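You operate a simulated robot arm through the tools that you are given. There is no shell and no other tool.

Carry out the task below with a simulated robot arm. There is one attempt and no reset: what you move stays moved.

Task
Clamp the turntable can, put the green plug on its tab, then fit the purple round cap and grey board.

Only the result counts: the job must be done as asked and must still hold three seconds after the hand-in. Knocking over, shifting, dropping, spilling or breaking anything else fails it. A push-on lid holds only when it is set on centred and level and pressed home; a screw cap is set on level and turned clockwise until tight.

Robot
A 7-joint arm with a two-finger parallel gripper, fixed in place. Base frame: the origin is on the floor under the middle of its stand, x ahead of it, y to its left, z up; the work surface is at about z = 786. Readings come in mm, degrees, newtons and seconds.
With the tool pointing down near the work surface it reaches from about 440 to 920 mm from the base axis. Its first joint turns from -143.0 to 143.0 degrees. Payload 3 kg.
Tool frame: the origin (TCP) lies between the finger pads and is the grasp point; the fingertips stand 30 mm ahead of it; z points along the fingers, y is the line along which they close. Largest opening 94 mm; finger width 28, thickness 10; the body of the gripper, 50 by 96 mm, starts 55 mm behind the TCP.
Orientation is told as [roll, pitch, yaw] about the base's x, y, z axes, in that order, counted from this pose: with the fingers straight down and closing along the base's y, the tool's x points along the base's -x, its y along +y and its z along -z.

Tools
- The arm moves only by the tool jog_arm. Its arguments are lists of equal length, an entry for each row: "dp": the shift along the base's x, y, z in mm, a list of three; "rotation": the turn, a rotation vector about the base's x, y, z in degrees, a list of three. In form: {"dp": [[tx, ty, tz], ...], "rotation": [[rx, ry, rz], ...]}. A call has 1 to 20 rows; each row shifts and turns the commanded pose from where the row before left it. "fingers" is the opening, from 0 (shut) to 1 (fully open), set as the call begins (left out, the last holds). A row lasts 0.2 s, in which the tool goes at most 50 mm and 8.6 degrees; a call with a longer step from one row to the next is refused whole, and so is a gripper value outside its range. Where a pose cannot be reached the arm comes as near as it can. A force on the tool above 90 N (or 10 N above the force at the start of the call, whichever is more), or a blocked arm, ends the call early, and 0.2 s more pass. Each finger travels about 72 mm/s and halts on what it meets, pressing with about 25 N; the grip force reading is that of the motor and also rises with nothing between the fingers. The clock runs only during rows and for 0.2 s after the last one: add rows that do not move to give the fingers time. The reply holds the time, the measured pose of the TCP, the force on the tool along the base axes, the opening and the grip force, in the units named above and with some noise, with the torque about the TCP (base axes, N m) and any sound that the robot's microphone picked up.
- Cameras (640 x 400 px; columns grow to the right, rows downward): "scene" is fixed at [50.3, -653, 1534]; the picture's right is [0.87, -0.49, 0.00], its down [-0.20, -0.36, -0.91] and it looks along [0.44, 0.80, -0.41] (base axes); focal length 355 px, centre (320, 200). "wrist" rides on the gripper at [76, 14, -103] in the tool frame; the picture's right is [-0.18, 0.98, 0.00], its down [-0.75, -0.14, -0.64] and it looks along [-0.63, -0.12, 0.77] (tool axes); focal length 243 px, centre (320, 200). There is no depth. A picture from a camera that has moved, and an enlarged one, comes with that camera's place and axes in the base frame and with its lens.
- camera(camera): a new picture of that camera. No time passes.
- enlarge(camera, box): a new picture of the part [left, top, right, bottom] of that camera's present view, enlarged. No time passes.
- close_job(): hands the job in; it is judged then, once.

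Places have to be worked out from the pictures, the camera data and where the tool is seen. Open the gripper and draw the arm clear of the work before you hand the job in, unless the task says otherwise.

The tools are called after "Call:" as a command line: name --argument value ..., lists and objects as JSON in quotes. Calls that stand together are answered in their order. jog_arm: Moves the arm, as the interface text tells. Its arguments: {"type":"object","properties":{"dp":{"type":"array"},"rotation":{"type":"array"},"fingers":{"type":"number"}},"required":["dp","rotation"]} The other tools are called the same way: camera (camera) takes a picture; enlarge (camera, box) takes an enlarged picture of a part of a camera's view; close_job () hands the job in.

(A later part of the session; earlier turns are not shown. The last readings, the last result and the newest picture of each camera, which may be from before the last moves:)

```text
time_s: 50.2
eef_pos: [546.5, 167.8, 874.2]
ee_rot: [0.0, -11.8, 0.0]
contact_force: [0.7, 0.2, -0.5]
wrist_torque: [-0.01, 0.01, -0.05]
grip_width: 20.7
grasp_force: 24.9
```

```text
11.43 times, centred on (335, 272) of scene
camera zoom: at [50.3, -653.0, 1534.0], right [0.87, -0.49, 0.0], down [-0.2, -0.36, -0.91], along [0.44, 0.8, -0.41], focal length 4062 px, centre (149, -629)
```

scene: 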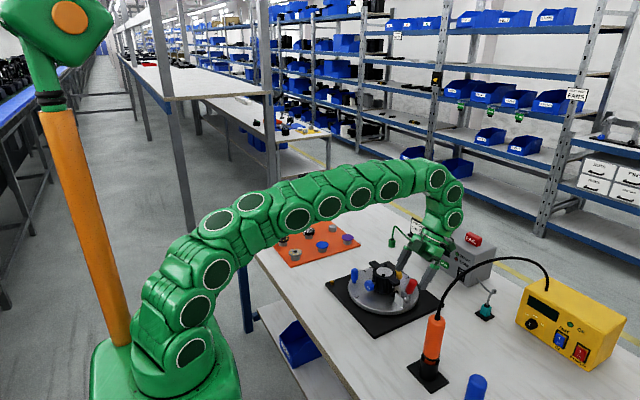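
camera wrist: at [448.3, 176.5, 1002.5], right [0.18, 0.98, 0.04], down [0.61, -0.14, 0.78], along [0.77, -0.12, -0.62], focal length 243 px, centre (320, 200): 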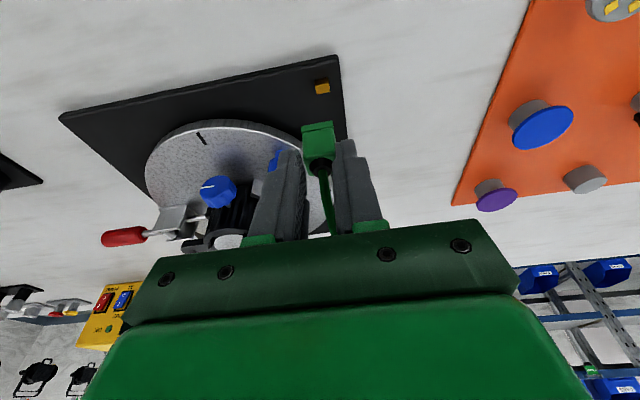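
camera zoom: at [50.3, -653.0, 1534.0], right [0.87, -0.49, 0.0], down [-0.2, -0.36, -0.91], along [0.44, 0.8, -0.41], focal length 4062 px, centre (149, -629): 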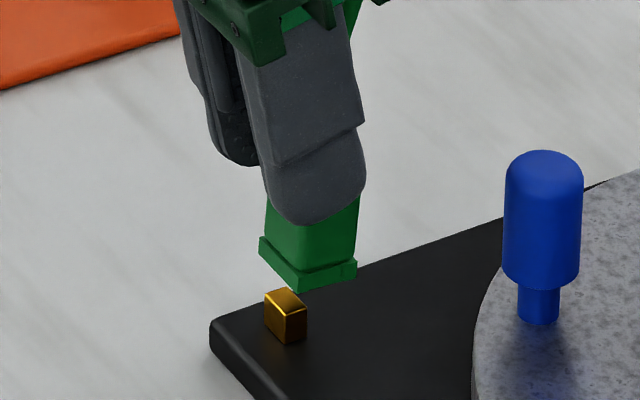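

Wrist and scene views disagree somewhat on the plug's x position relative to the tab, so I zoom further in both cameras before lowering.

Call:
enlarge --camera "scene" --box '[324, 264, 344, 284]'

Call:
enlarge --camera "wrist" --box '[295, 95, 345, 150]'

Call:
enlarge --camera "wrist" --box '[260, 110, 380, 220]'

```text
16.00 times, centred on (334, 274) of scene
camera zoom: at [50.3, -653.0, 1534.0], right [0.87, -0.49, 0.0], down [-0.2, -0.36, -0.91], along [0.44, 0.8, -0.41], focal length 5687 px, centre (96, -984)
```

zoom: 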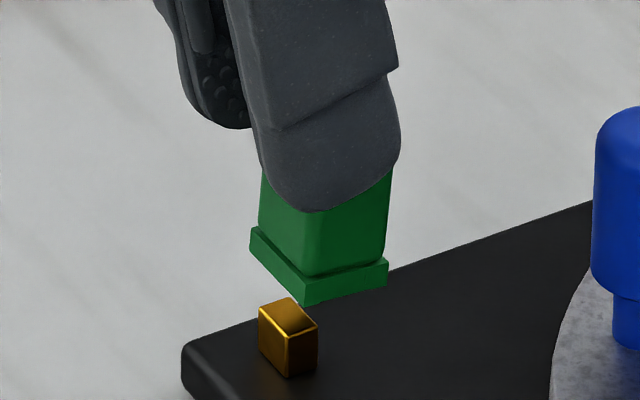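

```text
7.27 times, centred on (320, 122) of wrist
camera zoom: at [450.2, 181.0, 958.6], right [0.18, 0.98, 0.04], down [0.61, -0.14, 0.78], along [0.77, -0.12, -0.62], focal length 1764 px, centre (320, 764)
```

zoom: 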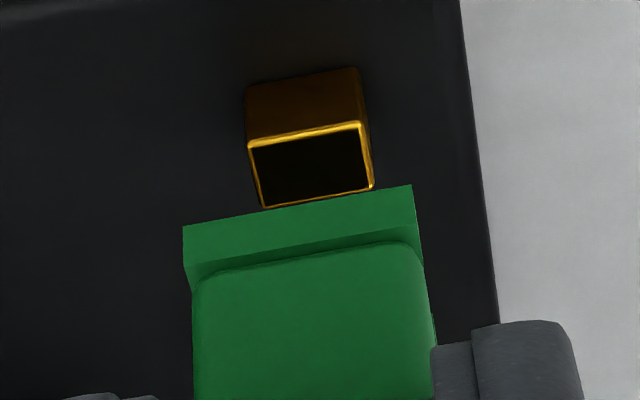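

```text
3.64 times, centred on (320, 165) of wrist
camera zoom: at [450.2, 181.0, 958.6], right [0.18, 0.98, 0.04], down [0.61, -0.14, 0.78], along [0.77, -0.12, -0.62], focal length 882 px, centre (320, 327)
```

zoom: 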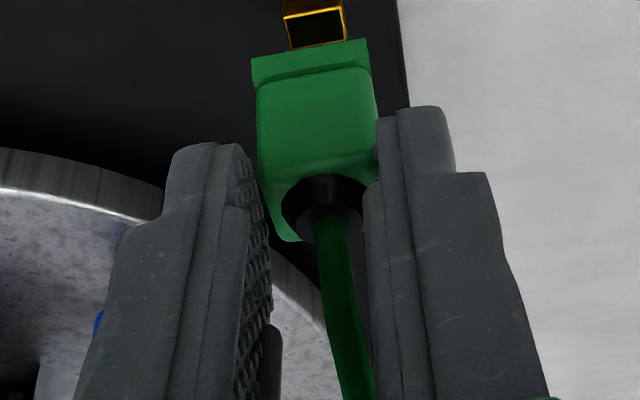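

Re-measuring: the base plate is ~10 mm thick and the tab ~10 mm tall (top ≈806), the plug bottom ≈820, so both views agree if the plug sits about 4 mm too far in +x. I shift -4 mm in x, +1 mm in y and lower to leave a few mm gap, so both parts are at nearly the same height for comparison.

Call:
jog_arm --dp '[[-2, 0.5, 0], [-2, 0.5, -3], [0, 0, -3], [0, 0, -3], [0, 0, 0], [0, 0, 0]]' --rotation '[[0, 0, 0], [0, 0, 0], [0, 0, 0], [0, 0, 0], [0, 0, 0], [0, 0, 0]]' --fingers 0

Call:
enlarge --camera "scene" --box '[324, 264, 344, 284]'

Call:
enlarge --camera "wrist" --box '[295, 95, 345, 150]'

```text
time_s: 51.6
eef_pos: [543.8, 167.7, 865.4]
ee_rot: [0.0, -11.8, -0.1]
contact_force: [-0.6, 0.2, -0.1]
wrist_torque: [-0.01, 0.01, 0.01]
grip_width: 20.3
grasp_force: 25.4
```

```text
16.00 times, centred on (334, 274) of scene
camera zoom: at [50.3, -653.0, 1534.0], right [0.87, -0.49, 0.0], down [-0.2, -0.36, -0.91], along [0.44, 0.8, -0.41], focal length 5687 px, centre (96, -984)
```

zoom: 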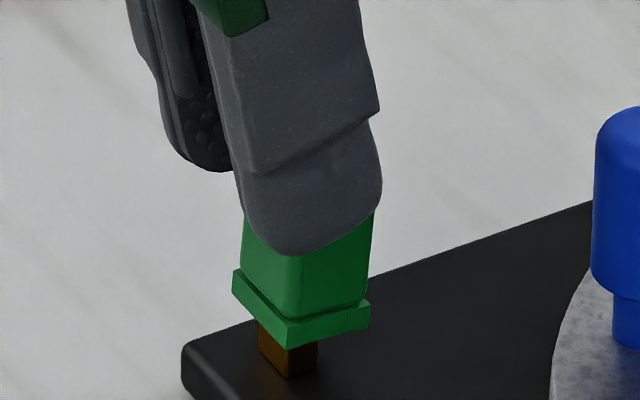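

```text
7.27 times, centred on (320, 122) of wrist
camera zoom: at [446.5, 181.9, 948.7], right [0.18, 0.98, 0.04], down [0.61, -0.14, 0.78], along [0.77, -0.12, -0.62], focal length 1764 px, centre (320, 764)
```

zoom: 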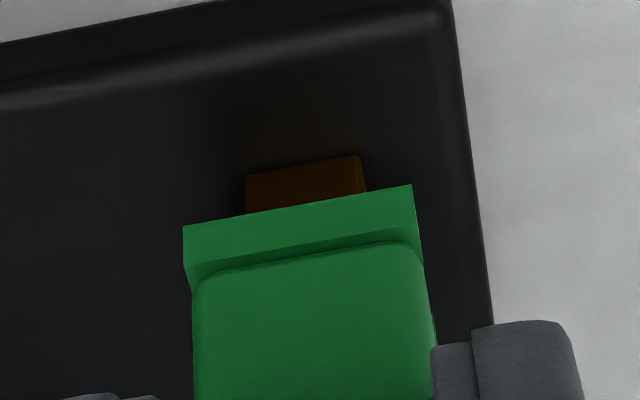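

Both views now suggest the plug still needs about -1.8 mm in x and +0.8 mm in y. I apply that and lower in 2 mm steps watching the force.

Call:
jog_arm --dp '[[-1.8, 0.8, 0], [0, 0, -1.5], [0, 0, -1.5], [0, 0, 0]]' --rotation '[[0, 0, 0], [0, 0, 0], [0, 0, 0], [0, 0, 0]]' --fingers 0

Call:
enlarge --camera "scene" --box '[324, 264, 344, 284]'

Call:
enlarge --camera "wrist" --box '[295, 95, 345, 150]'

```text
time_s: 52.6
eef_pos: [541.6, 168.6, 861.4]
ee_rot: [0.0, -11.9, -0.1]
contact_force: [-3.9, 0.6, 5.9]
wrist_torque: [0.01, 0.25, 0.02]
grip_width: 20.6
grasp_force: 25.5
```

```text
16.00 times, centred on (334, 274) of scene
camera zoom: at [50.3, -653.0, 1534.0], right [0.87, -0.49, 0.0], down [-0.2, -0.36, -0.91], along [0.44, 0.8, -0.41], focal length 5687 px, centre (96, -984)
```

zoom: 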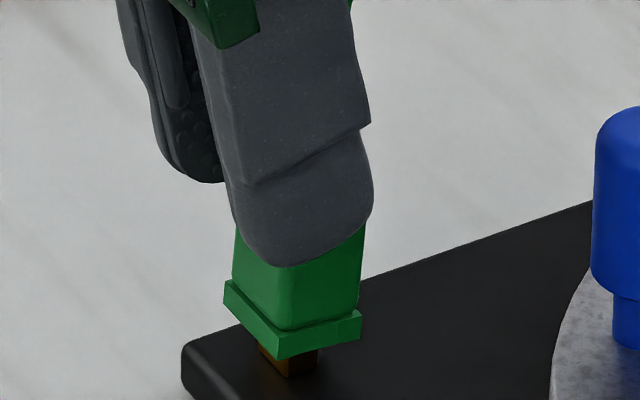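

```text
7.27 times, centred on (320, 122) of wrist
camera zoom: at [445.1, 182.6, 946.0], right [0.18, 0.98, 0.04], down [0.61, -0.14, 0.78], along [0.77, -0.12, -0.62], focal length 1764 px, centre (320, 764)
```

zoom: 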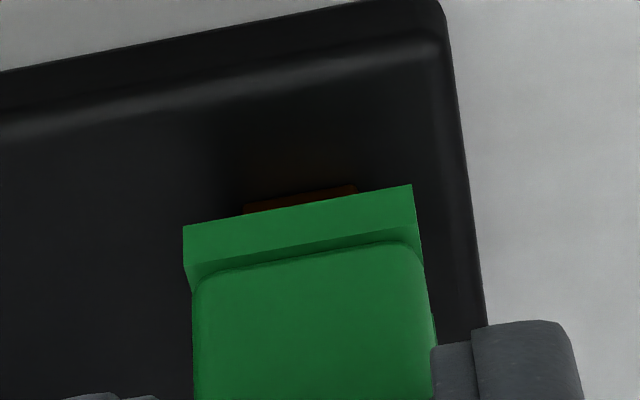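

Contact at exactly the tab-top height with a small -x reaction, so the plug is nearly on: the scene view puts it about 0.5 mm in +x and 1 mm in -y. I nudge and lower again.

Call:
jog_arm --dp '[[0, 0, 1.0], [-0.7, 0.9, 0], [0, 0, -1.0], [0, 0, -1.0], [0, 0, 0]]' --rotation '[[0, 0, 0], [0, 0, 0], [0, 0, 0], [0, 0, 0], [0, 0, 0]]' --fingers 0

Call:
enlarge --camera "scene" --box '[324, 264, 344, 284]'

Call:
enlarge --camera "wrist" --box '[295, 95, 345, 150]'

```text
time_s: 53.8
eef_pos: [540.7, 170.3, 859.5]
ee_rot: [0.0, -11.7, -0.1]
contact_force: [-0.4, -0.5, -0.8]
wrist_torque: [-0.04, 0.02, 0.03]
grip_width: 20.5
grasp_force: 25.2
```

```text
16.00 times, centred on (334, 274) of scene
camera zoom: at [50.3, -653.0, 1534.0], right [0.87, -0.49, 0.0], down [-0.2, -0.36, -0.91], along [0.44, 0.8, -0.41], focal length 5687 px, centre (96, -984)
```

zoom: 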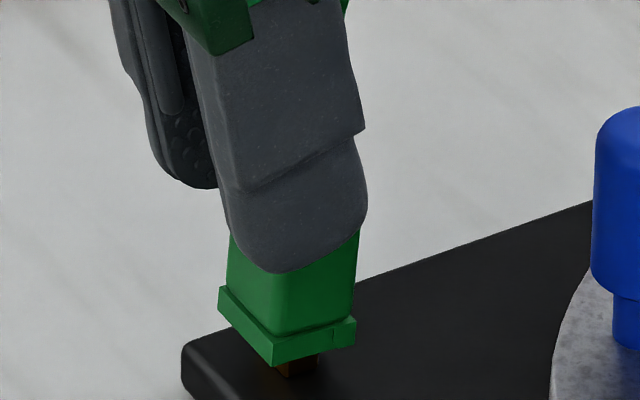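

```text
7.27 times, centred on (320, 122) of wrist
camera zoom: at [443.9, 183.0, 944.7], right [0.18, 0.98, 0.04], down [0.61, -0.14, 0.78], along [0.77, -0.12, -0.62], focal length 1764 px, centre (320, 764)
```

zoom: 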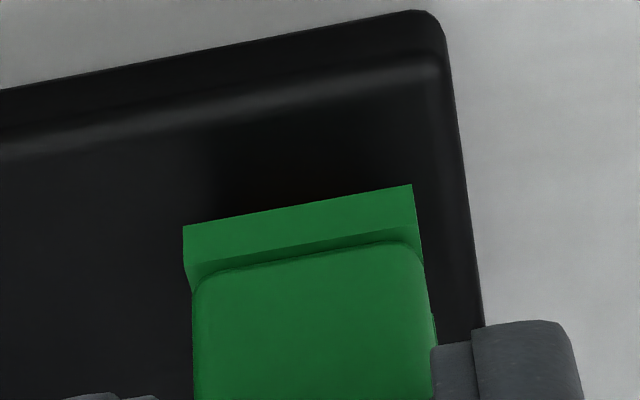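

The force vanished and the plug bottom is now below the tab top, so it has started onto the tab, aligned within about half a millimetre. I continue lowering.

Call:
jog_arm --dp '[[0, 0, -1.5], [0, 0, -1.5], [0, 0, -1.5], [0, 0, -1.0], [0, 0, 0]]' --rotation '[[0, 0, 0], [0, 0, 0], [0, 0, 0], [0, 0, 0], [0, 0, 0]]' --fingers 0

Call:
enlarge --camera "scene" --box '[324, 264, 344, 284]'

Call:
enlarge --camera "wrist" --box '[295, 95, 345, 150]'

```text
time_s: 55.0
eef_pos: [540.1, 169.7, 856.0]
ee_rot: [0.0, -11.8, -0.1]
contact_force: [-2.5, -9.6, 20.9]
wrist_torque: [-0.31, -0.44, -0.1]
grip_width: 20.4
grasp_force: 25.1
```

```text
16.00 times, centred on (334, 274) of scene
camera zoom: at [50.3, -653.0, 1534.0], right [0.87, -0.49, 0.0], down [-0.2, -0.36, -0.91], along [0.44, 0.8, -0.41], focal length 5687 px, centre (96, -984)
```

zoom: 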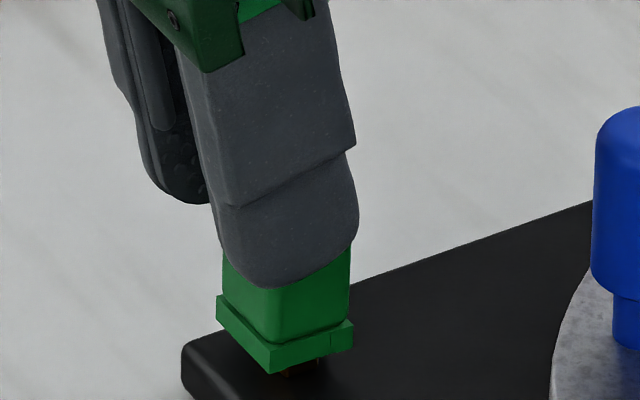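

```text
7.27 times, centred on (320, 122) of wrist
camera zoom: at [442.6, 184.2, 940.5], right [0.18, 0.98, 0.04], down [0.61, -0.14, 0.78], along [0.77, -0.12, -0.62], focal length 1764 px, centre (320, 764)
```

zoom: 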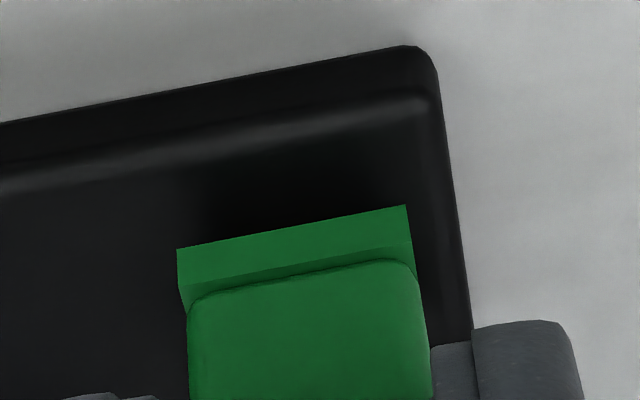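

The plug now meets 21 N with a -y reaction of ~10 N and slid ~3 mm up in the fingers; it is only partly on. I relieve the side force by moving slightly in -y and read the forces again.

Call:
jog_arm --dp '[[0, 0, 1.0], [-0.2, -0.8, 0], [0, 0, 0]]' --rotation '[[0, 0, 0], [0, 0, 0], [0, 0, 0]]' --fingers 0

Call:
jog_arm --dp '[[0, 0, -1.0], [0, 0, -1.0], [0, 0, 0]]' --rotation '[[0, 0, 0], [0, 0, 0], [0, 0, 0]]' --fingers 0

Call:
enlarge --camera "scene" --box '[324, 264, 344, 284]'

```text
time_s: 55.8
eef_pos: [540.3, 169.6, 857.3]
ee_rot: [0.0, -11.8, -0.1]
contact_force: [0.3, 0.1, 0.4]
wrist_torque: [-0.01, 0.01, 0.0]
grip_width: 20.4
grasp_force: 24.8
```

```text
time_s: 56.6
eef_pos: [540.8, 169.1, 854.8]
ee_rot: [0.1, -11.9, -0.1]
contact_force: [-1.4, -9.3, 21.5]
wrist_torque: [-0.37, -0.39, -0.15]
grip_width: 20.7
grasp_force: 25.0
```

```text
16.00 times, centred on (334, 274) of scene
camera zoom: at [50.3, -653.0, 1534.0], right [0.87, -0.49, 0.0], down [-0.2, -0.36, -0.91], along [0.44, 0.8, -0.41], focal length 5687 px, centre (96, -984)
```

zoom: 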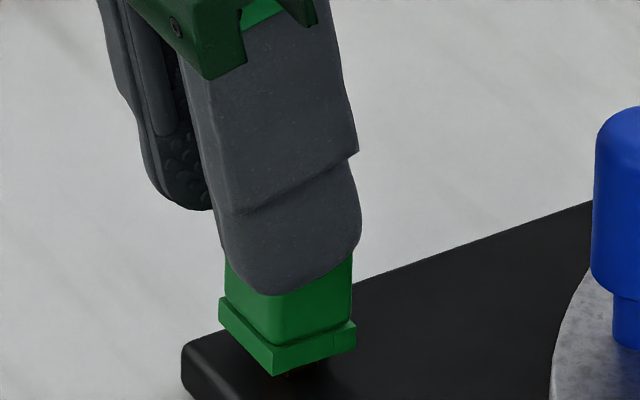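

Lifting 1 mm frees it completely, so it isn't jammed—just stopped about 4 mm onto the tab. I zoom closely to check plug tilt and alignment.

Call:
enlarge --camera "scene" --box '[328, 274, 340, 288]'

Call:
enlarge --camera "wrist" --box '[280, 95, 360, 190]'

```text
16.00 times, centred on (334, 281) of scene
camera zoom: at [50.3, -653.0, 1534.0], right [0.87, -0.49, 0.0], down [-0.2, -0.36, -0.91], along [0.44, 0.8, -0.41], focal length 5687 px, centre (96, -1096)
```

zoom: 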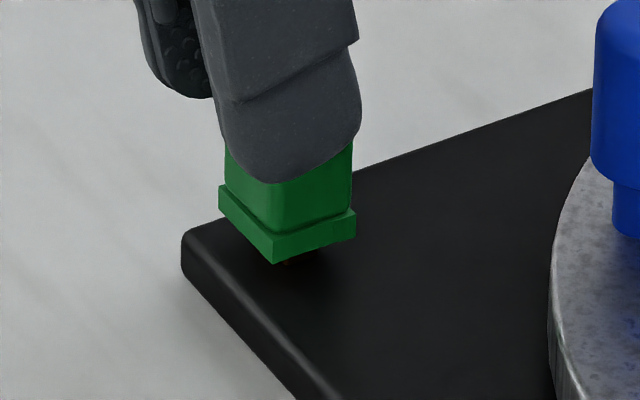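

```text
4.21 times, centred on (320, 142) of wrist
camera zoom: at [442.7, 183.4, 939.3], right [0.18, 0.98, 0.04], down [0.61, -0.14, 0.78], along [0.78, -0.12, -0.62], focal length 1022 px, centre (320, 442)
```

zoom: 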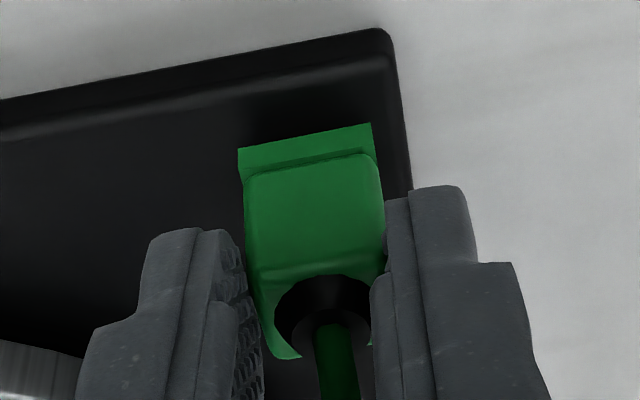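

The plug is upright. The -y reaction plus the earlier camera readings indicate the plug is ~1.5 mm too far in +y (and ~0.5 mm in +x). I lift slightly, shift and lower again.

Call:
jog_arm --dp '[[0, 0, 1.5], [-0.5, -1.5, 0], [0, 0, -1.5], [0, 0, -1.0], [0, 0, 0]]' --rotation '[[0, 0, 0], [0, 0, 0], [0, 0, 0], [0, 0, 0], [0, 0, 0]]' --fingers 0

Call:
enlarge --camera "scene" --box '[324, 264, 344, 284]'

Call:
enlarge --camera "wrist" --box '[280, 95, 360, 190]'

```text
time_s: 57.8
eef_pos: [539.8, 167.2, 852.5]
ee_rot: [0.0, -11.9, -0.1]
contact_force: [-2.3, -0.9, 22.1]
wrist_torque: [0.01, -0.3, 0.01]
grip_width: 20.8
grasp_force: 25.3
```

```text
16.00 times, centred on (334, 274) of scene
camera zoom: at [50.3, -653.0, 1534.0], right [0.87, -0.49, 0.0], down [-0.2, -0.36, -0.91], along [0.44, 0.8, -0.41], focal length 5687 px, centre (96, -984)
```

zoom: 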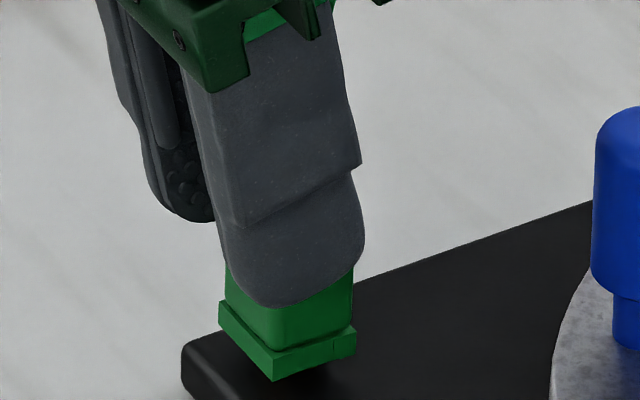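

```text
4.21 times, centred on (320, 142) of wrist
camera zoom: at [442.3, 181.4, 937.8], right [0.18, 0.98, 0.04], down [0.61, -0.14, 0.78], along [0.77, -0.12, -0.62], focal length 1022 px, centre (320, 442)
```

zoom: 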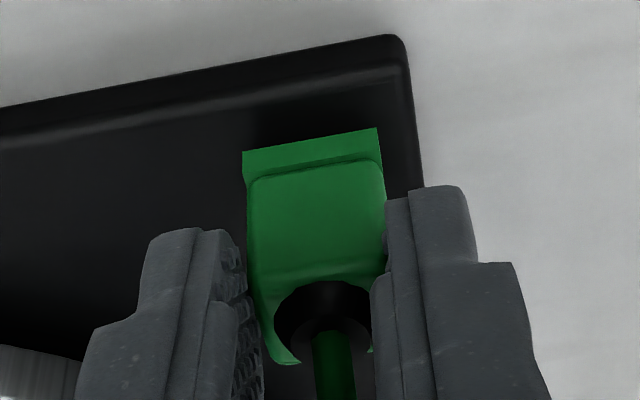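

The side force is gone and the plug is centred over the tab, but 22 N is just the finger slip limit, with ~5 mm still to go. I check whether the tester's EARTH lamp shows anything.

Call:
enlarge --camera "scene" --box '[410, 225, 500, 290]'

Call:
camera --camera "scene"

```text
6.15 times, centred on (455, 258) of scene
camera zoom: at [50.3, -653.0, 1534.0], right [0.87, -0.49, 0.0], down [-0.2, -0.36, -0.91], along [0.44, 0.8, -0.41], focal length 2187 px, centre (-511, -154)
```

zoom: 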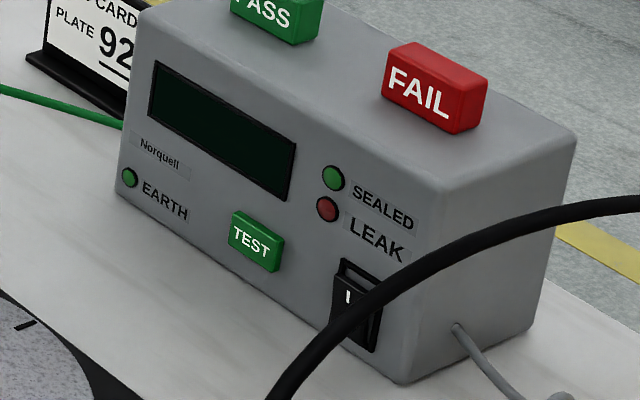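

```text
taken
```

scene: 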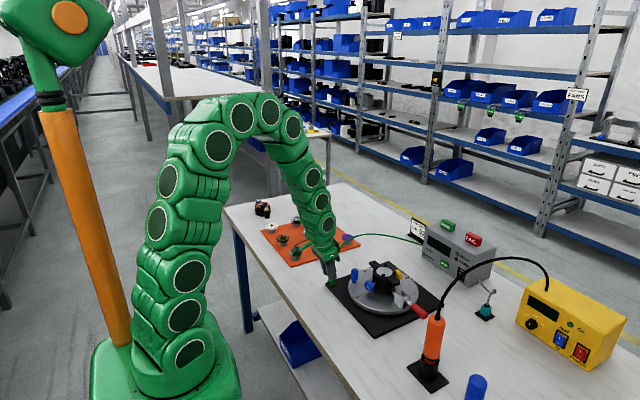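

The lamp gives no feedback (tester seems off). I release the plug gently on the tab and see whether it stands there by itself, so I can regrip lower with a vertical tool and press it home.

Call:
jog_arm --dp '[[0, 0, 0.8], [0, 0, 0]]' --rotation '[[0, 0, 0], [0, 0, 0]]' --fingers 0

Call:
jog_arm --dp '[[0, 0, 0], [0, 0, 0]]' --rotation '[[0, 0, 0], [0, 0, 0]]' --fingers 0.32

Call:
enlarge --camera "scene" --box '[324, 264, 344, 284]'

Call:
enlarge --camera "wrist" --box '[280, 95, 360, 190]'

```text
time_s: 58.4
eef_pos: [539.0, 167.5, 853.5]
ee_rot: [0.0, -11.9, -0.1]
contact_force: [11.6, -4.5, -4.3]
wrist_torque: [-0.22, -0.74, -0.01]
grip_width: 20.9
grasp_force: 25.3
```

```text
time_s: 59.0
eef_pos: [537.5, 167.2, 853.8]
ee_rot: [-0.1, -11.8, -0.2]
contact_force: [0.2, 0.1, -0.8]
wrist_torque: [-0.01, 0.04, 0.0]
grip_width: 30.4
grasp_force: 0.0
```

```text
16.00 times, centred on (334, 274) of scene
camera zoom: at [50.3, -653.0, 1534.0], right [0.87, -0.49, 0.0], down [-0.2, -0.36, -0.91], along [0.44, 0.8, -0.41], focal length 5687 px, centre (96, -984)
```

zoom: 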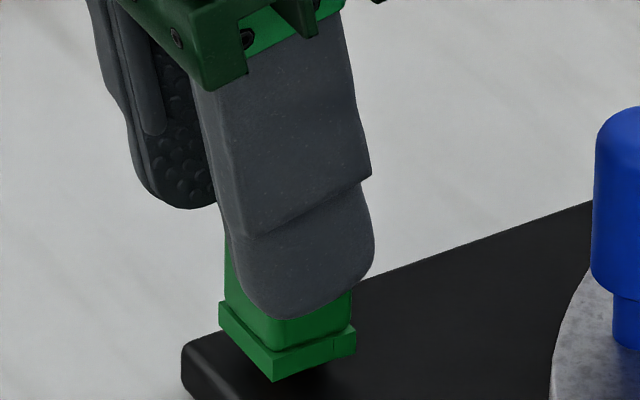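

```text
4.21 times, centred on (320, 142) of wrist
camera zoom: at [442.0, 181.8, 938.2], right [0.18, 0.98, 0.04], down [0.61, -0.14, 0.78], along [0.77, -0.12, -0.62], focal length 1022 px, centre (320, 442)
```

zoom: 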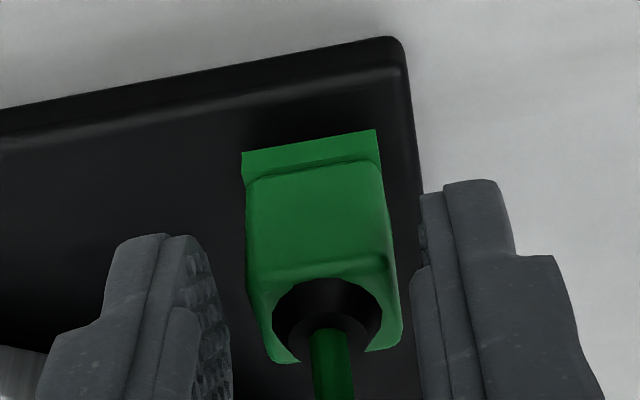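

The plug stands on the tab by itself and resisted a small lift, so it is engaged. I back off upward, make the tool vertical and look again.

Call:
jog_arm --dp '[[0, 0, 5], [-1, 0, 15], [-2, 0, 20], [-2, 0, 25], [0, 0, 5], [2, 0, 0], [3, 0, 0], [0, 0, 0]]' --rotation '[[0, 0, 0], [0, 0, 0], [0, 0, 0], [0, 0, 0], [0, 4, 0], [0, 4, 0], [0, 3.8, 0], [0, 0, 0]]' --fingers 0.45

Call:
camera --camera "wrist"

Call:
enlarge --camera "wrist" --box '[270, 90, 370, 200]'

Call:
enlarge --camera "scene" --box '[324, 264, 344, 284]'

```text
time_s: 60.8
eef_pos: [539.6, 167.9, 924.1]
ee_rot: [0.0, 0.0, -0.1]
contact_force: [0.3, -0.2, 0.0]
wrist_torque: [0.0, 0.0, 0.01]
grip_width: 41.9
grasp_force: 0.1
```

```text
taken
camera wrist: at [462.0, 181.6, 1027.1], right [0.19, 0.98, 0.0], down [0.75, -0.14, 0.64], along [0.63, -0.12, -0.77], focal length 243 px, centre (320, 200)
```

wrist: 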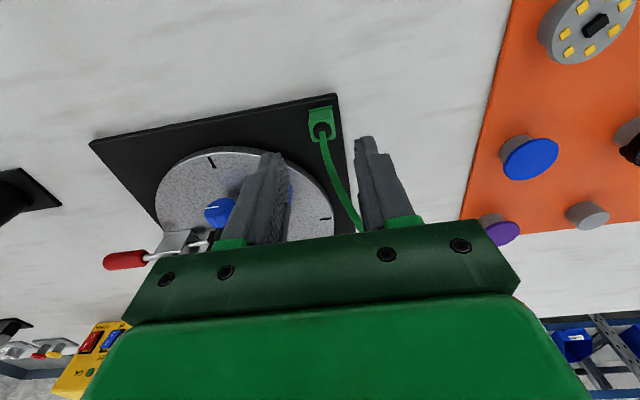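

```text
3.64 times, centred on (320, 145) of wrist
camera zoom: at [462.0, 181.6, 1027.1], right [0.19, 0.98, 0.0], down [0.75, -0.14, 0.64], along [0.63, -0.12, -0.77], focal length 882 px, centre (320, 400)
```

zoom: 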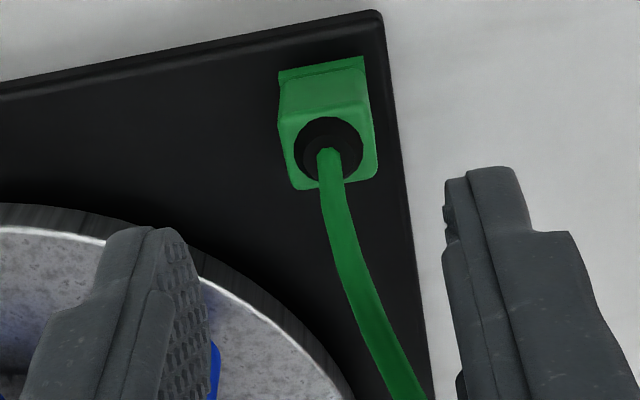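

```text
16.00 times, centred on (334, 274) of scene
camera zoom: at [50.3, -653.0, 1534.0], right [0.87, -0.49, 0.0], down [-0.2, -0.36, -0.91], along [0.44, 0.8, -0.41], focal length 5687 px, centre (96, -984)
```

zoom: 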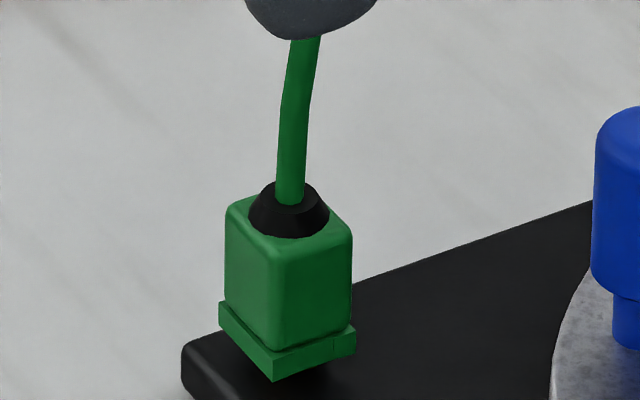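

The plug stands upright; scene geometry suggests its flange may still be ~5 mm above the plate. I go round to its +y side for a low-angle view of the flange/plate gap.

Call:
jog_arm --dp '[[2, 10, 5], [2, 10, 5], [2, 10, 5], [2, 10, 0], [2, 10, 0], [2, 10, 0], [2, 10, 0], [2, 10, 0], [2, 10, 0], [4, 8, 0], [4, 7, 0], [0, 0, -24], [0, 0, -24], [0, 0, -24], [0, 0, -22], [0, 0, 0], [0, 0, 0]]' --rotation '[[0, 0, -8.2], [0, 0, -8.2], [0, 0, -8.2], [0, 0, -8.2], [0, 0, -8.2], [0, 0, -8.2], [0, 0, -8.2], [0, 0, -8.2], [0, 0, -8.2], [0, 0, -8.2], [0, 0, -8.0], [-7.5, 0, 0], [-7.5, 0, 0], [-7.5, 0, 0], [-7.5, 0, 0], [0, 0, 0], [0, 0, 0]]' --fingers 1

Call:
camera --camera "wrist"

Call:
enlarge --camera "wrist" --box '[290, 120, 350, 180]'

```text
time_s: 64.4
eef_pos: [565.5, 274.6, 844.5]
ee_rot: [0.1, -30.0, -90.1]
contact_force: [-0.1, 0.0, -0.1]
wrist_torque: [0.01, 0.01, 0.0]
grip_width: 94.0
grasp_force: 0.0
```

```text
taken
camera wrist: at [577.5, 390.9, 894.7], right [0.98, -0.16, 0.09], down [-0.14, -0.33, 0.93], along [-0.12, -0.93, -0.35], focal length 243 px, centre (320, 200)
```

wrist: 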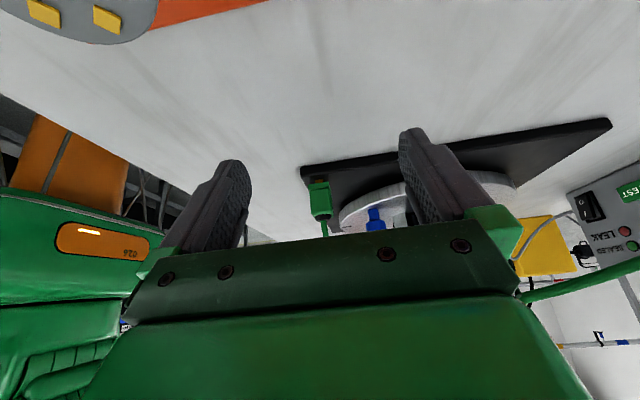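

```text
6.67 times, centred on (320, 150) of wrist
camera zoom: at [577.5, 390.9, 894.7], right [0.98, -0.16, 0.09], down [-0.14, -0.33, 0.93], along [-0.12, -0.93, -0.35], focal length 1618 px, centre (320, 533)
```

zoom: 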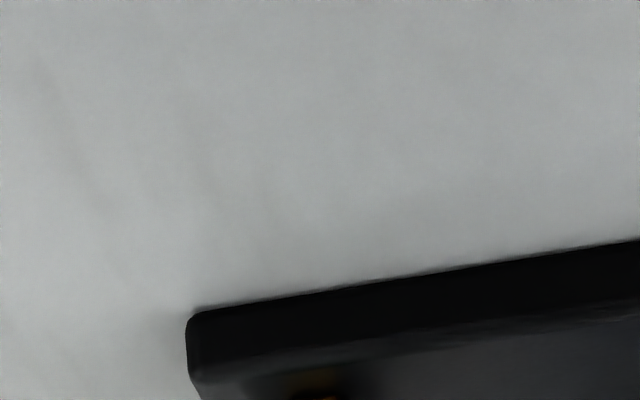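

The plug is a bit lower in the picture; I zoom on it.

Call:
enlarge --camera "wrist" --box '[295, 160, 345, 215]'

Call:
enlarge --camera "wrist" --box '[305, 168, 335, 195]'

```text
7.27 times, centred on (320, 188) of wrist
camera zoom: at [577.5, 390.9, 894.7], right [0.98, -0.16, 0.09], down [-0.14, -0.33, 0.93], along [-0.12, -0.93, -0.35], focal length 1764 px, centre (320, 291)
```

zoom: 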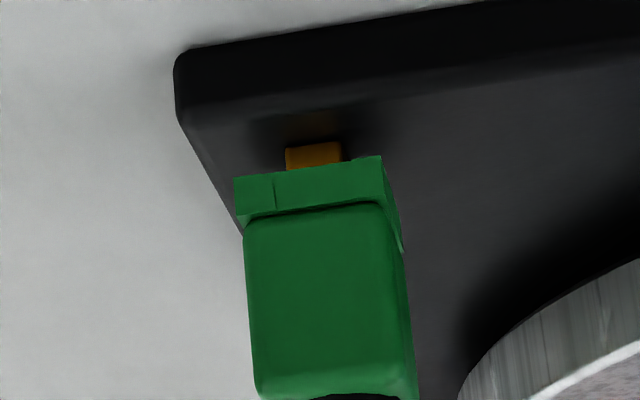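

```text
14.81 times, centred on (320, 182) of wrist
camera zoom: at [577.5, 390.9, 894.7], right [0.98, -0.16, 0.09], down [-0.14, -0.33, 0.93], along [-0.12, -0.93, -0.35], focal length 3594 px, centre (320, 474)
```

zoom: 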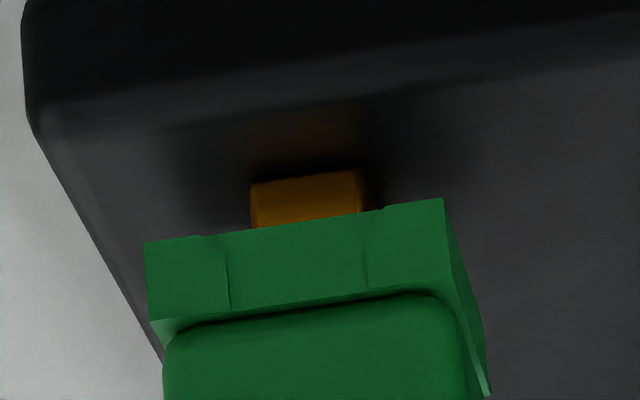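

Very useful: the tab is still visible in a ~4 mm gap, and the seams in the flange show the slot; the tab sits ~0.6 mm toward +x in the slot, so the plug must move about +0.6 mm in x before pressing down. I return above the plug with a vertical tool.

Call:
jog_arm --dp '[[0, 0, 24], [0, 0, 24], [0, 0, 24], [0, 0, 20], [-1.3, -9.7, 0], [-1.3, -9.7, 0], [-1.3, -9.7, 0], [-1.3, -9.7, 0], [-1.3, -9.7, 0], [-1.3, -9.7, 0], [-1.3, -9.7, 0], [-1.3, -9.7, 0], [-1.3, -9.7, 0], [-1.3, -9.7, 0], [-1.5, -10, 0], [0, 0, 0], [0, 0, 0]]' --rotation '[[7.5, 0, 0], [7.5, 0, 0], [7.5, 0, 0], [7.5, 0, 0], [0, 0, 8.2], [0, 0, 8.2], [0, 0, 8.2], [0, 0, 8.2], [0, 0, 8.2], [0, 0, 8.2], [0, 0, 8.2], [0, 0, 8.2], [0, 0, 8.2], [0, 0, 8.2], [0, 0, 8.0], [0, 0, 0], [0, 0, 0]]' --fingers 0.5

Call:
enlarge --camera "wrist" --box '[260, 80, 380, 200]'

```text
time_s: 68.0
eef_pos: [552.8, 165.1, 937.5]
ee_rot: [0.0, -0.1, -0.1]
contact_force: [0.9, 0.2, -0.4]
wrist_torque: [0.03, 0.01, -0.01]
grip_width: 46.9
grasp_force: 0.0
```

```text
3.33 times, centred on (320, 140) of wrist
camera zoom: at [475.4, 180.1, 1039.8], right [0.19, 0.98, 0.0], down [0.75, -0.14, 0.64], along [0.63, -0.12, -0.77], focal length 809 px, centre (320, 400)
```

zoom: 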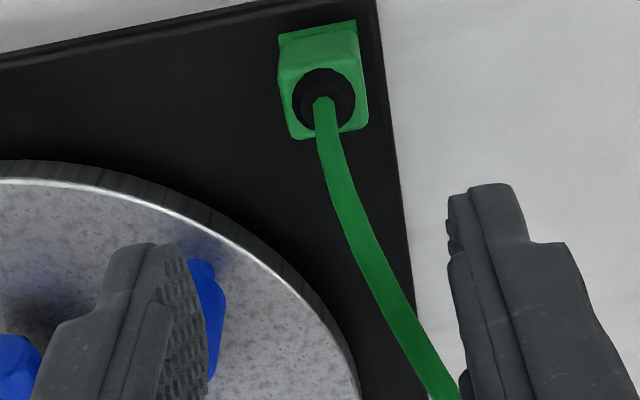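

I shift +2 mm in y to centre on the plug and descend around it.

Call:
jog_arm --dp '[[0, 2, -15], [0, 0, -20], [0, 0, -20], [0, 0, -20], [0, 0, -15], [0, 0, 0], [0, 0, 0]]' --rotation '[[0, 0, 0], [0, 0, 0], [0, 0, 0], [0, 0, 0], [0, 0, 0], [0, 0, 0], [0, 0, 0]]' --fingers 0.4

Call:
enlarge --camera "wrist" --box '[260, 110, 380, 230]'

Call:
enlarge --camera "scene" --box '[320, 260, 350, 288]'

```text
time_s: 69.6
eef_pos: [551.2, 168.2, 846.8]
ee_rot: [-0.1, 0.1, -0.1]
contact_force: [0.6, 0.1, 0.0]
wrist_torque: [0.01, 0.02, 0.03]
grip_width: 37.7
grasp_force: 0.0
```

```text
3.33 times, centred on (320, 170) of wrist
camera zoom: at [472.8, 181.7, 949.0], right [0.19, 0.98, 0.0], down [0.75, -0.14, 0.64], along [0.63, -0.12, -0.77], focal length 809 px, centre (320, 300)
```

zoom: 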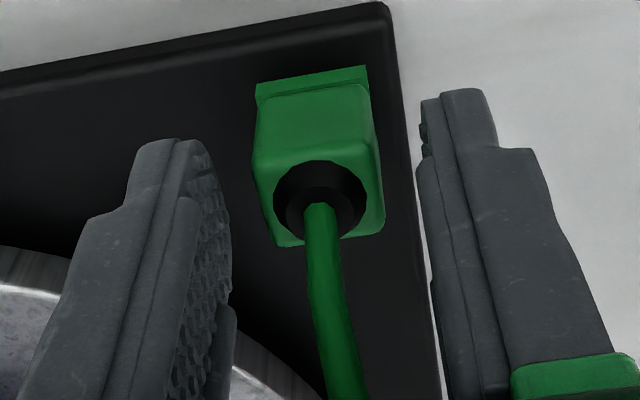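

```text
14.29 times, centred on (335, 274) of scene
camera zoom: at [50.3, -653.0, 1534.0], right [0.87, -0.49, 0.0], down [-0.2, -0.36, -0.91], along [0.44, 0.8, -0.41], focal length 5078 px, centre (106, -857)
```

zoom: 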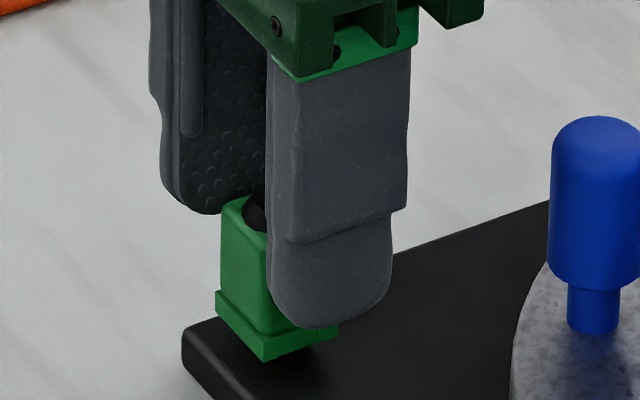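

Well centred; I close on the plug body.

Call:
jog_arm --dp '[[0, 0.3, 0], [0, 0, 0], [0, 0, 0]]' --rotation '[[0, 0, 0], [0, 0, 0], [0, 0, 0]]' --fingers 0

Call:
enlarge --camera "scene" --box '[324, 264, 344, 284]'

```text
time_s: 70.4
eef_pos: [550.8, 167.1, 849.3]
ee_rot: [0.0, 0.1, -0.1]
contact_force: [-5.2, 3.9, -3.1]
wrist_torque: [0.14, 0.23, 0.0]
grip_width: 20.5
grasp_force: 25.1
```

```text
16.00 times, centred on (334, 274) of scene
camera zoom: at [50.3, -653.0, 1534.0], right [0.87, -0.49, 0.0], down [-0.2, -0.36, -0.91], along [0.44, 0.8, -0.41], focal length 5687 px, centre (96, -984)
```

zoom: 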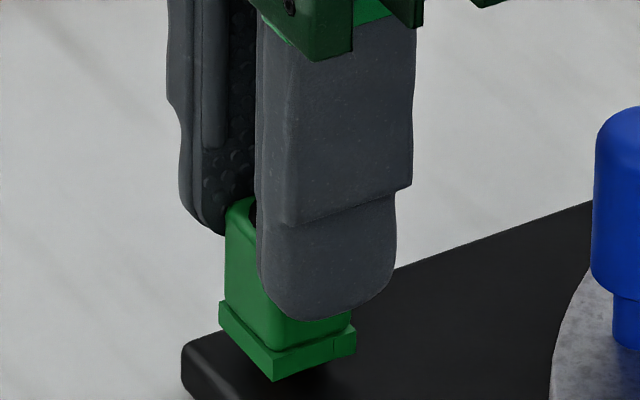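

Closed on the plug; small side loads only. Now I press down in 1 mm steps.

Call:
jog_arm --dp '[[0, 0, -1], [0, 0, -1], [0, 0, 0]]' --rotation '[[0, 0, 0], [0, 0, 0], [0, 0, 0]]' --fingers 0

Call:
enlarge --camera "scene" --box '[324, 264, 344, 284]'

```text
time_s: 71.2
eef_pos: [551.4, 167.7, 846.9]
ee_rot: [0.0, -0.1, -0.2]
contact_force: [1.6, -11.5, 21.0]
wrist_torque: [-0.47, -0.12, -0.02]
grip_width: 20.5
grasp_force: 25.1
```

```text
16.00 times, centred on (334, 274) of scene
camera zoom: at [50.3, -653.0, 1534.0], right [0.87, -0.49, 0.0], down [-0.2, -0.36, -0.91], along [0.44, 0.8, -0.41], focal length 5687 px, centre (96, -984)
```

zoom: 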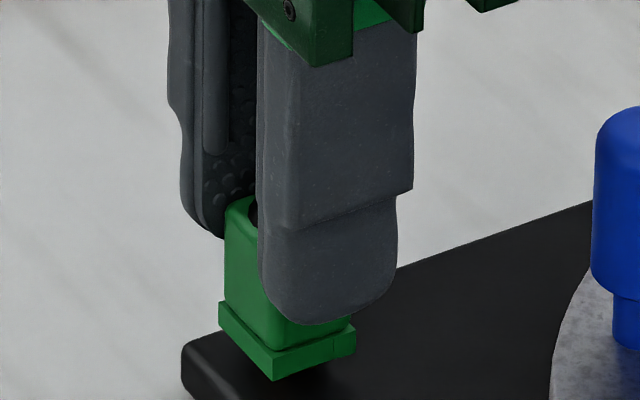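

The stop is firm and the contact is now centred under the plug: the slot is as deep as the ~6 mm flange, so the tab top is against its ceiling – the plug is home. I release and retreat straight up, then check.

Call:
jog_arm --dp '[[0, 0, 0], [0, 0, 0]]' --rotation '[[0, 0, 0], [0, 0, 0]]' --fingers 0.4

Call:
jog_arm --dp '[[0, 0, 8], [0, 0, 20], [0, 0, 30], [0, 0, 35], [0, 0, 0]]' --rotation '[[0, 0, 0], [0, 0, 0], [0, 0, 0], [0, 0, 0], [0, 0, 0]]' --fingers 0.45

Call:
enlarge --camera "scene" --box '[324, 264, 344, 284]'

Call:
enlarge --camera "wrist" --box '[260, 80, 380, 200]'

```text
time_s: 71.8
eef_pos: [551.5, 167.2, 844.4]
ee_rot: [0.0, 0.0, 0.0]
contact_force: [0.0, -0.1, 1.2]
wrist_torque: [0.01, 0.03, 0.01]
grip_width: 37.2
grasp_force: 0.0
```

```text
time_s: 73.0
eef_pos: [549.4, 168.0, 939.2]
ee_rot: [0.1, 0.0, -0.2]
contact_force: [-0.4, -0.9, 0.6]
wrist_torque: [0.02, -0.05, -0.02]
grip_width: 42.3
grasp_force: 0.2
```

```text
16.00 times, centred on (334, 274) of scene
camera zoom: at [50.3, -653.0, 1534.0], right [0.87, -0.49, 0.0], down [-0.2, -0.36, -0.91], along [0.44, 0.8, -0.41], focal length 5687 px, centre (96, -984)
```

zoom: 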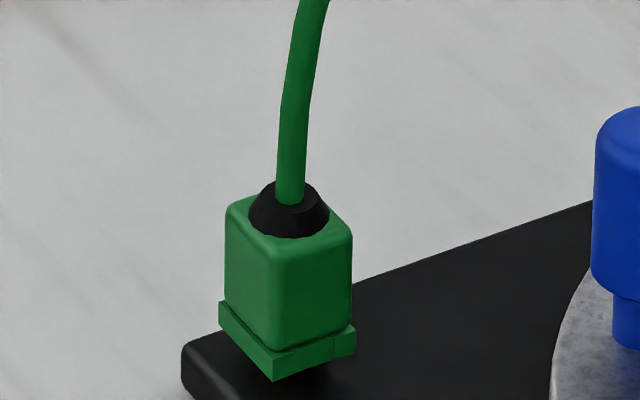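

```text
3.33 times, centred on (320, 140) of wrist
camera zoom: at [472.6, 182.7, 1041.4], right [0.19, 0.98, 0.0], down [0.75, -0.14, 0.64], along [0.63, -0.12, -0.77], focal length 809 px, centre (320, 400)
```

zoom: 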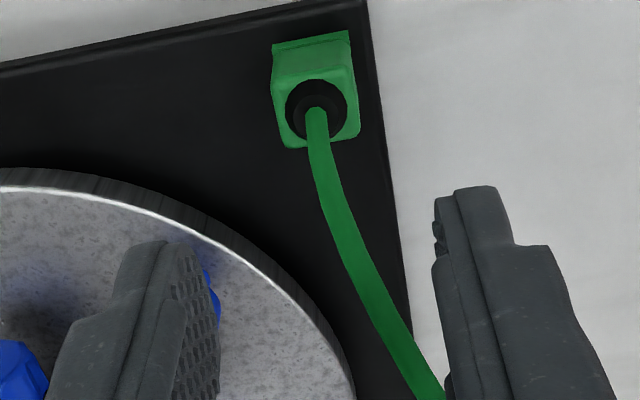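

The plug stays put on the tab. Next the purple cap: calibrated estimates put its top centre at about (744, 370, 814), 48 mm wide and 4 mm thick. I move above it.

Call:
jog_arm --dp '[[10, 15, 0], [26, 27, -5], [26, 27, -5], [26, 27, -5], [26, 27, -5], [26, 27, -5], [26, 27, -5], [28, 24.7, -6], [0, 0, 0], [0, 0, 0]]' --rotation '[[0, 0, 0], [0, 0, 0], [0, 0, 0], [0, 0, 0], [0, 0, 0], [0, 0, 0], [0, 0, 0], [0, 0, 0], [0, 0, 0], [0, 0, 0]]' --fingers 0.75

Call:
camera --camera "wrist"

Call:
enlarge --camera "wrist" --box '[240, 80, 400, 210]'

Call:
enlarge --camera "scene" --box '[320, 205, 380, 255]'

```text
time_s: 75.2
eef_pos: [745.5, 370.8, 901.5]
ee_rot: [0.0, 0.0, -0.1]
contact_force: [-0.7, -1.1, 0.5]
wrist_torque: [-0.01, 0.03, 0.02]
grip_width: 70.6
grasp_force: 0.1
```

```text
taken
camera wrist: at [667.5, 384.2, 1003.5], right [0.19, 0.98, 0.0], down [0.75, -0.14, 0.64], along [0.63, -0.12, -0.77], focal length 243 px, centre (320, 200)
```

wrist: 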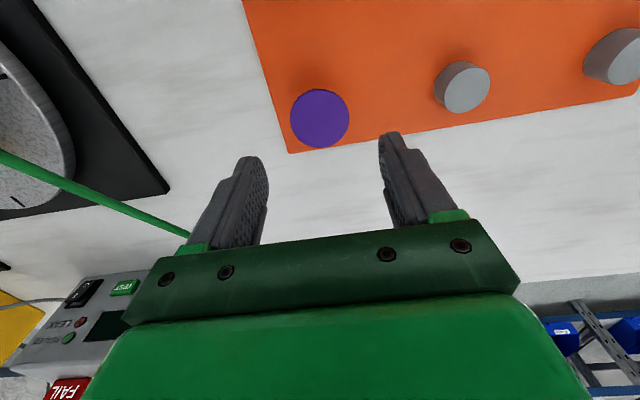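

```text
3.08 times, centred on (320, 145) of wrist
camera zoom: at [667.5, 384.2, 1003.5], right [0.19, 0.98, 0.0], down [0.75, -0.14, 0.64], along [0.63, -0.12, -0.77], focal length 746 px, centre (320, 369)
```

zoom: 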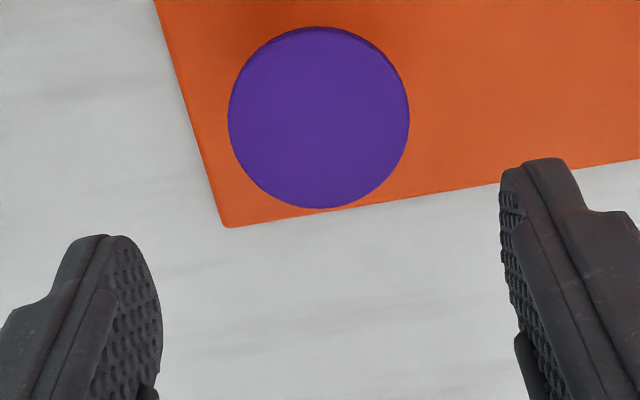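

```text
8.00 times, centred on (350, 230) of scene
camera zoom: at [50.3, -653.0, 1534.0], right [0.87, -0.49, 0.0], down [-0.2, -0.36, -0.91], along [0.44, 0.8, -0.41], focal length 2844 px, centre (80, -40)
```

zoom: 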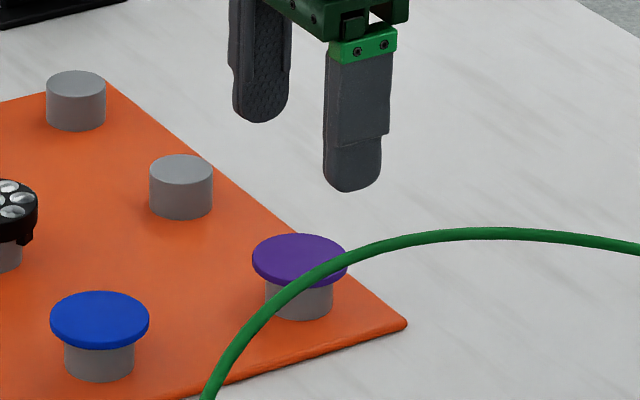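

The green cable arcs up to ~z 950 at y≈165 between here and the can, so I'll carry parts over it high. The gripper is centred on the purple cap; I descend to just above grip height.

Call:
jog_arm --dp '[[-0.5, -0.4, -15], [0, 0, -15], [0, 0, -12], [0, 0, -10], [0, 0, 0], [0, 0, 0]]' --rotation '[[0, 0, 0], [0, 0, 0], [0, 0, 0], [0, 0, 0], [0, 0, 0], [0, 0, 0]]' --fingers 0.65

Call:
enlarge --camera "scene" --box '[334, 220, 362, 250]'

Call:
enlarge --camera "wrist" --box '[240, 100, 400, 230]'

```text
time_s: 76.6
eef_pos: [744.6, 369.5, 849.7]
ee_rot: [0.0, 0.1, -0.1]
contact_force: [1.2, 1.1, 0.2]
wrist_torque: [0.02, 0.0, 0.02]
grip_width: 61.1
grasp_force: 0.1
```

```text
13.33 times, centred on (348, 235) of scene
camera zoom: at [50.3, -653.0, 1534.0], right [0.87, -0.49, 0.0], down [-0.2, -0.36, -0.91], along [0.44, 0.8, -0.41], focal length 4739 px, centre (-53, -267)
```

zoom: 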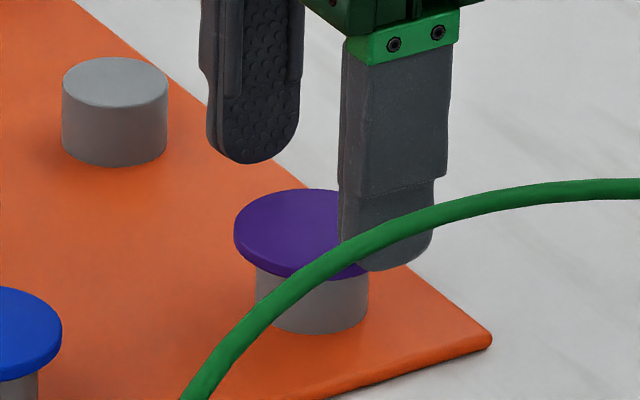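

```text
3.08 times, centred on (320, 165) of wrist
camera zoom: at [667.5, 383.2, 952.0], right [0.19, 0.98, 0.0], down [0.75, -0.14, 0.64], along [0.63, -0.12, -0.77], focal length 746 px, centre (320, 308)
```

zoom: 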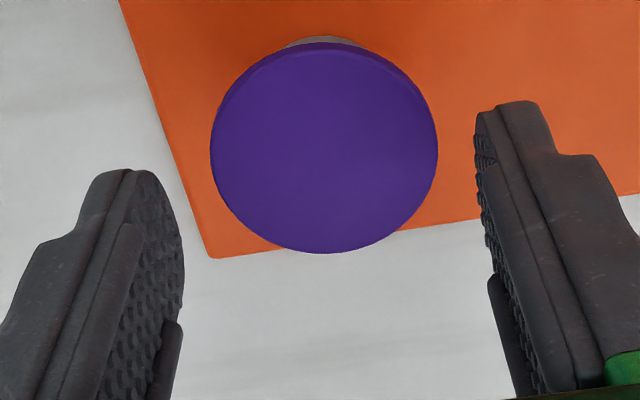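

The cap is centred between the fingers. I lower the last ~10 mm so the tips sit near the cap's lower edge, then close.

Call:
jog_arm --dp '[[-0.7, 0.6, -5], [0, 0, -5], [0, 0, 0], [0, 0, 0]]' --rotation '[[0, 0, 0], [0, 0, 0], [0, 0, 0], [0, 0, 0]]' --fingers 0.6

Call:
enlarge --camera "scene" --box '[336, 225, 360, 250]'

Call:
enlarge --camera "wrist" --box '[240, 100, 400, 230]'

```text
time_s: 77.6
eef_pos: [744.4, 370.3, 841.5]
ee_rot: [0.0, 0.1, -0.1]
contact_force: [0.9, -0.1, -1.1]
wrist_torque: [0.02, -0.03, 0.05]
grip_width: 56.3
grasp_force: 0.0
```

```text
16.00 times, centred on (348, 238) of scene
camera zoom: at [50.3, -653.0, 1534.0], right [0.87, -0.49, 0.0], down [-0.2, -0.36, -0.91], along [0.44, 0.8, -0.41], focal length 5687 px, centre (-128, -400)
```

zoom: 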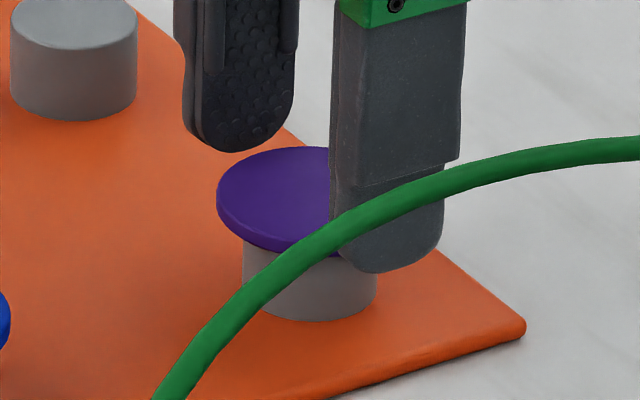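

```text
3.08 times, centred on (320, 165) of wrist
camera zoom: at [666.3, 383.9, 942.8], right [0.19, 0.98, 0.0], down [0.75, -0.14, 0.64], along [0.63, -0.12, -0.77], focal length 746 px, centre (320, 308)
```

zoom: 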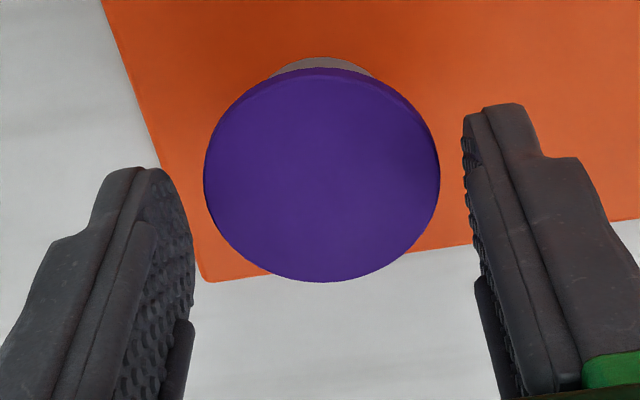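

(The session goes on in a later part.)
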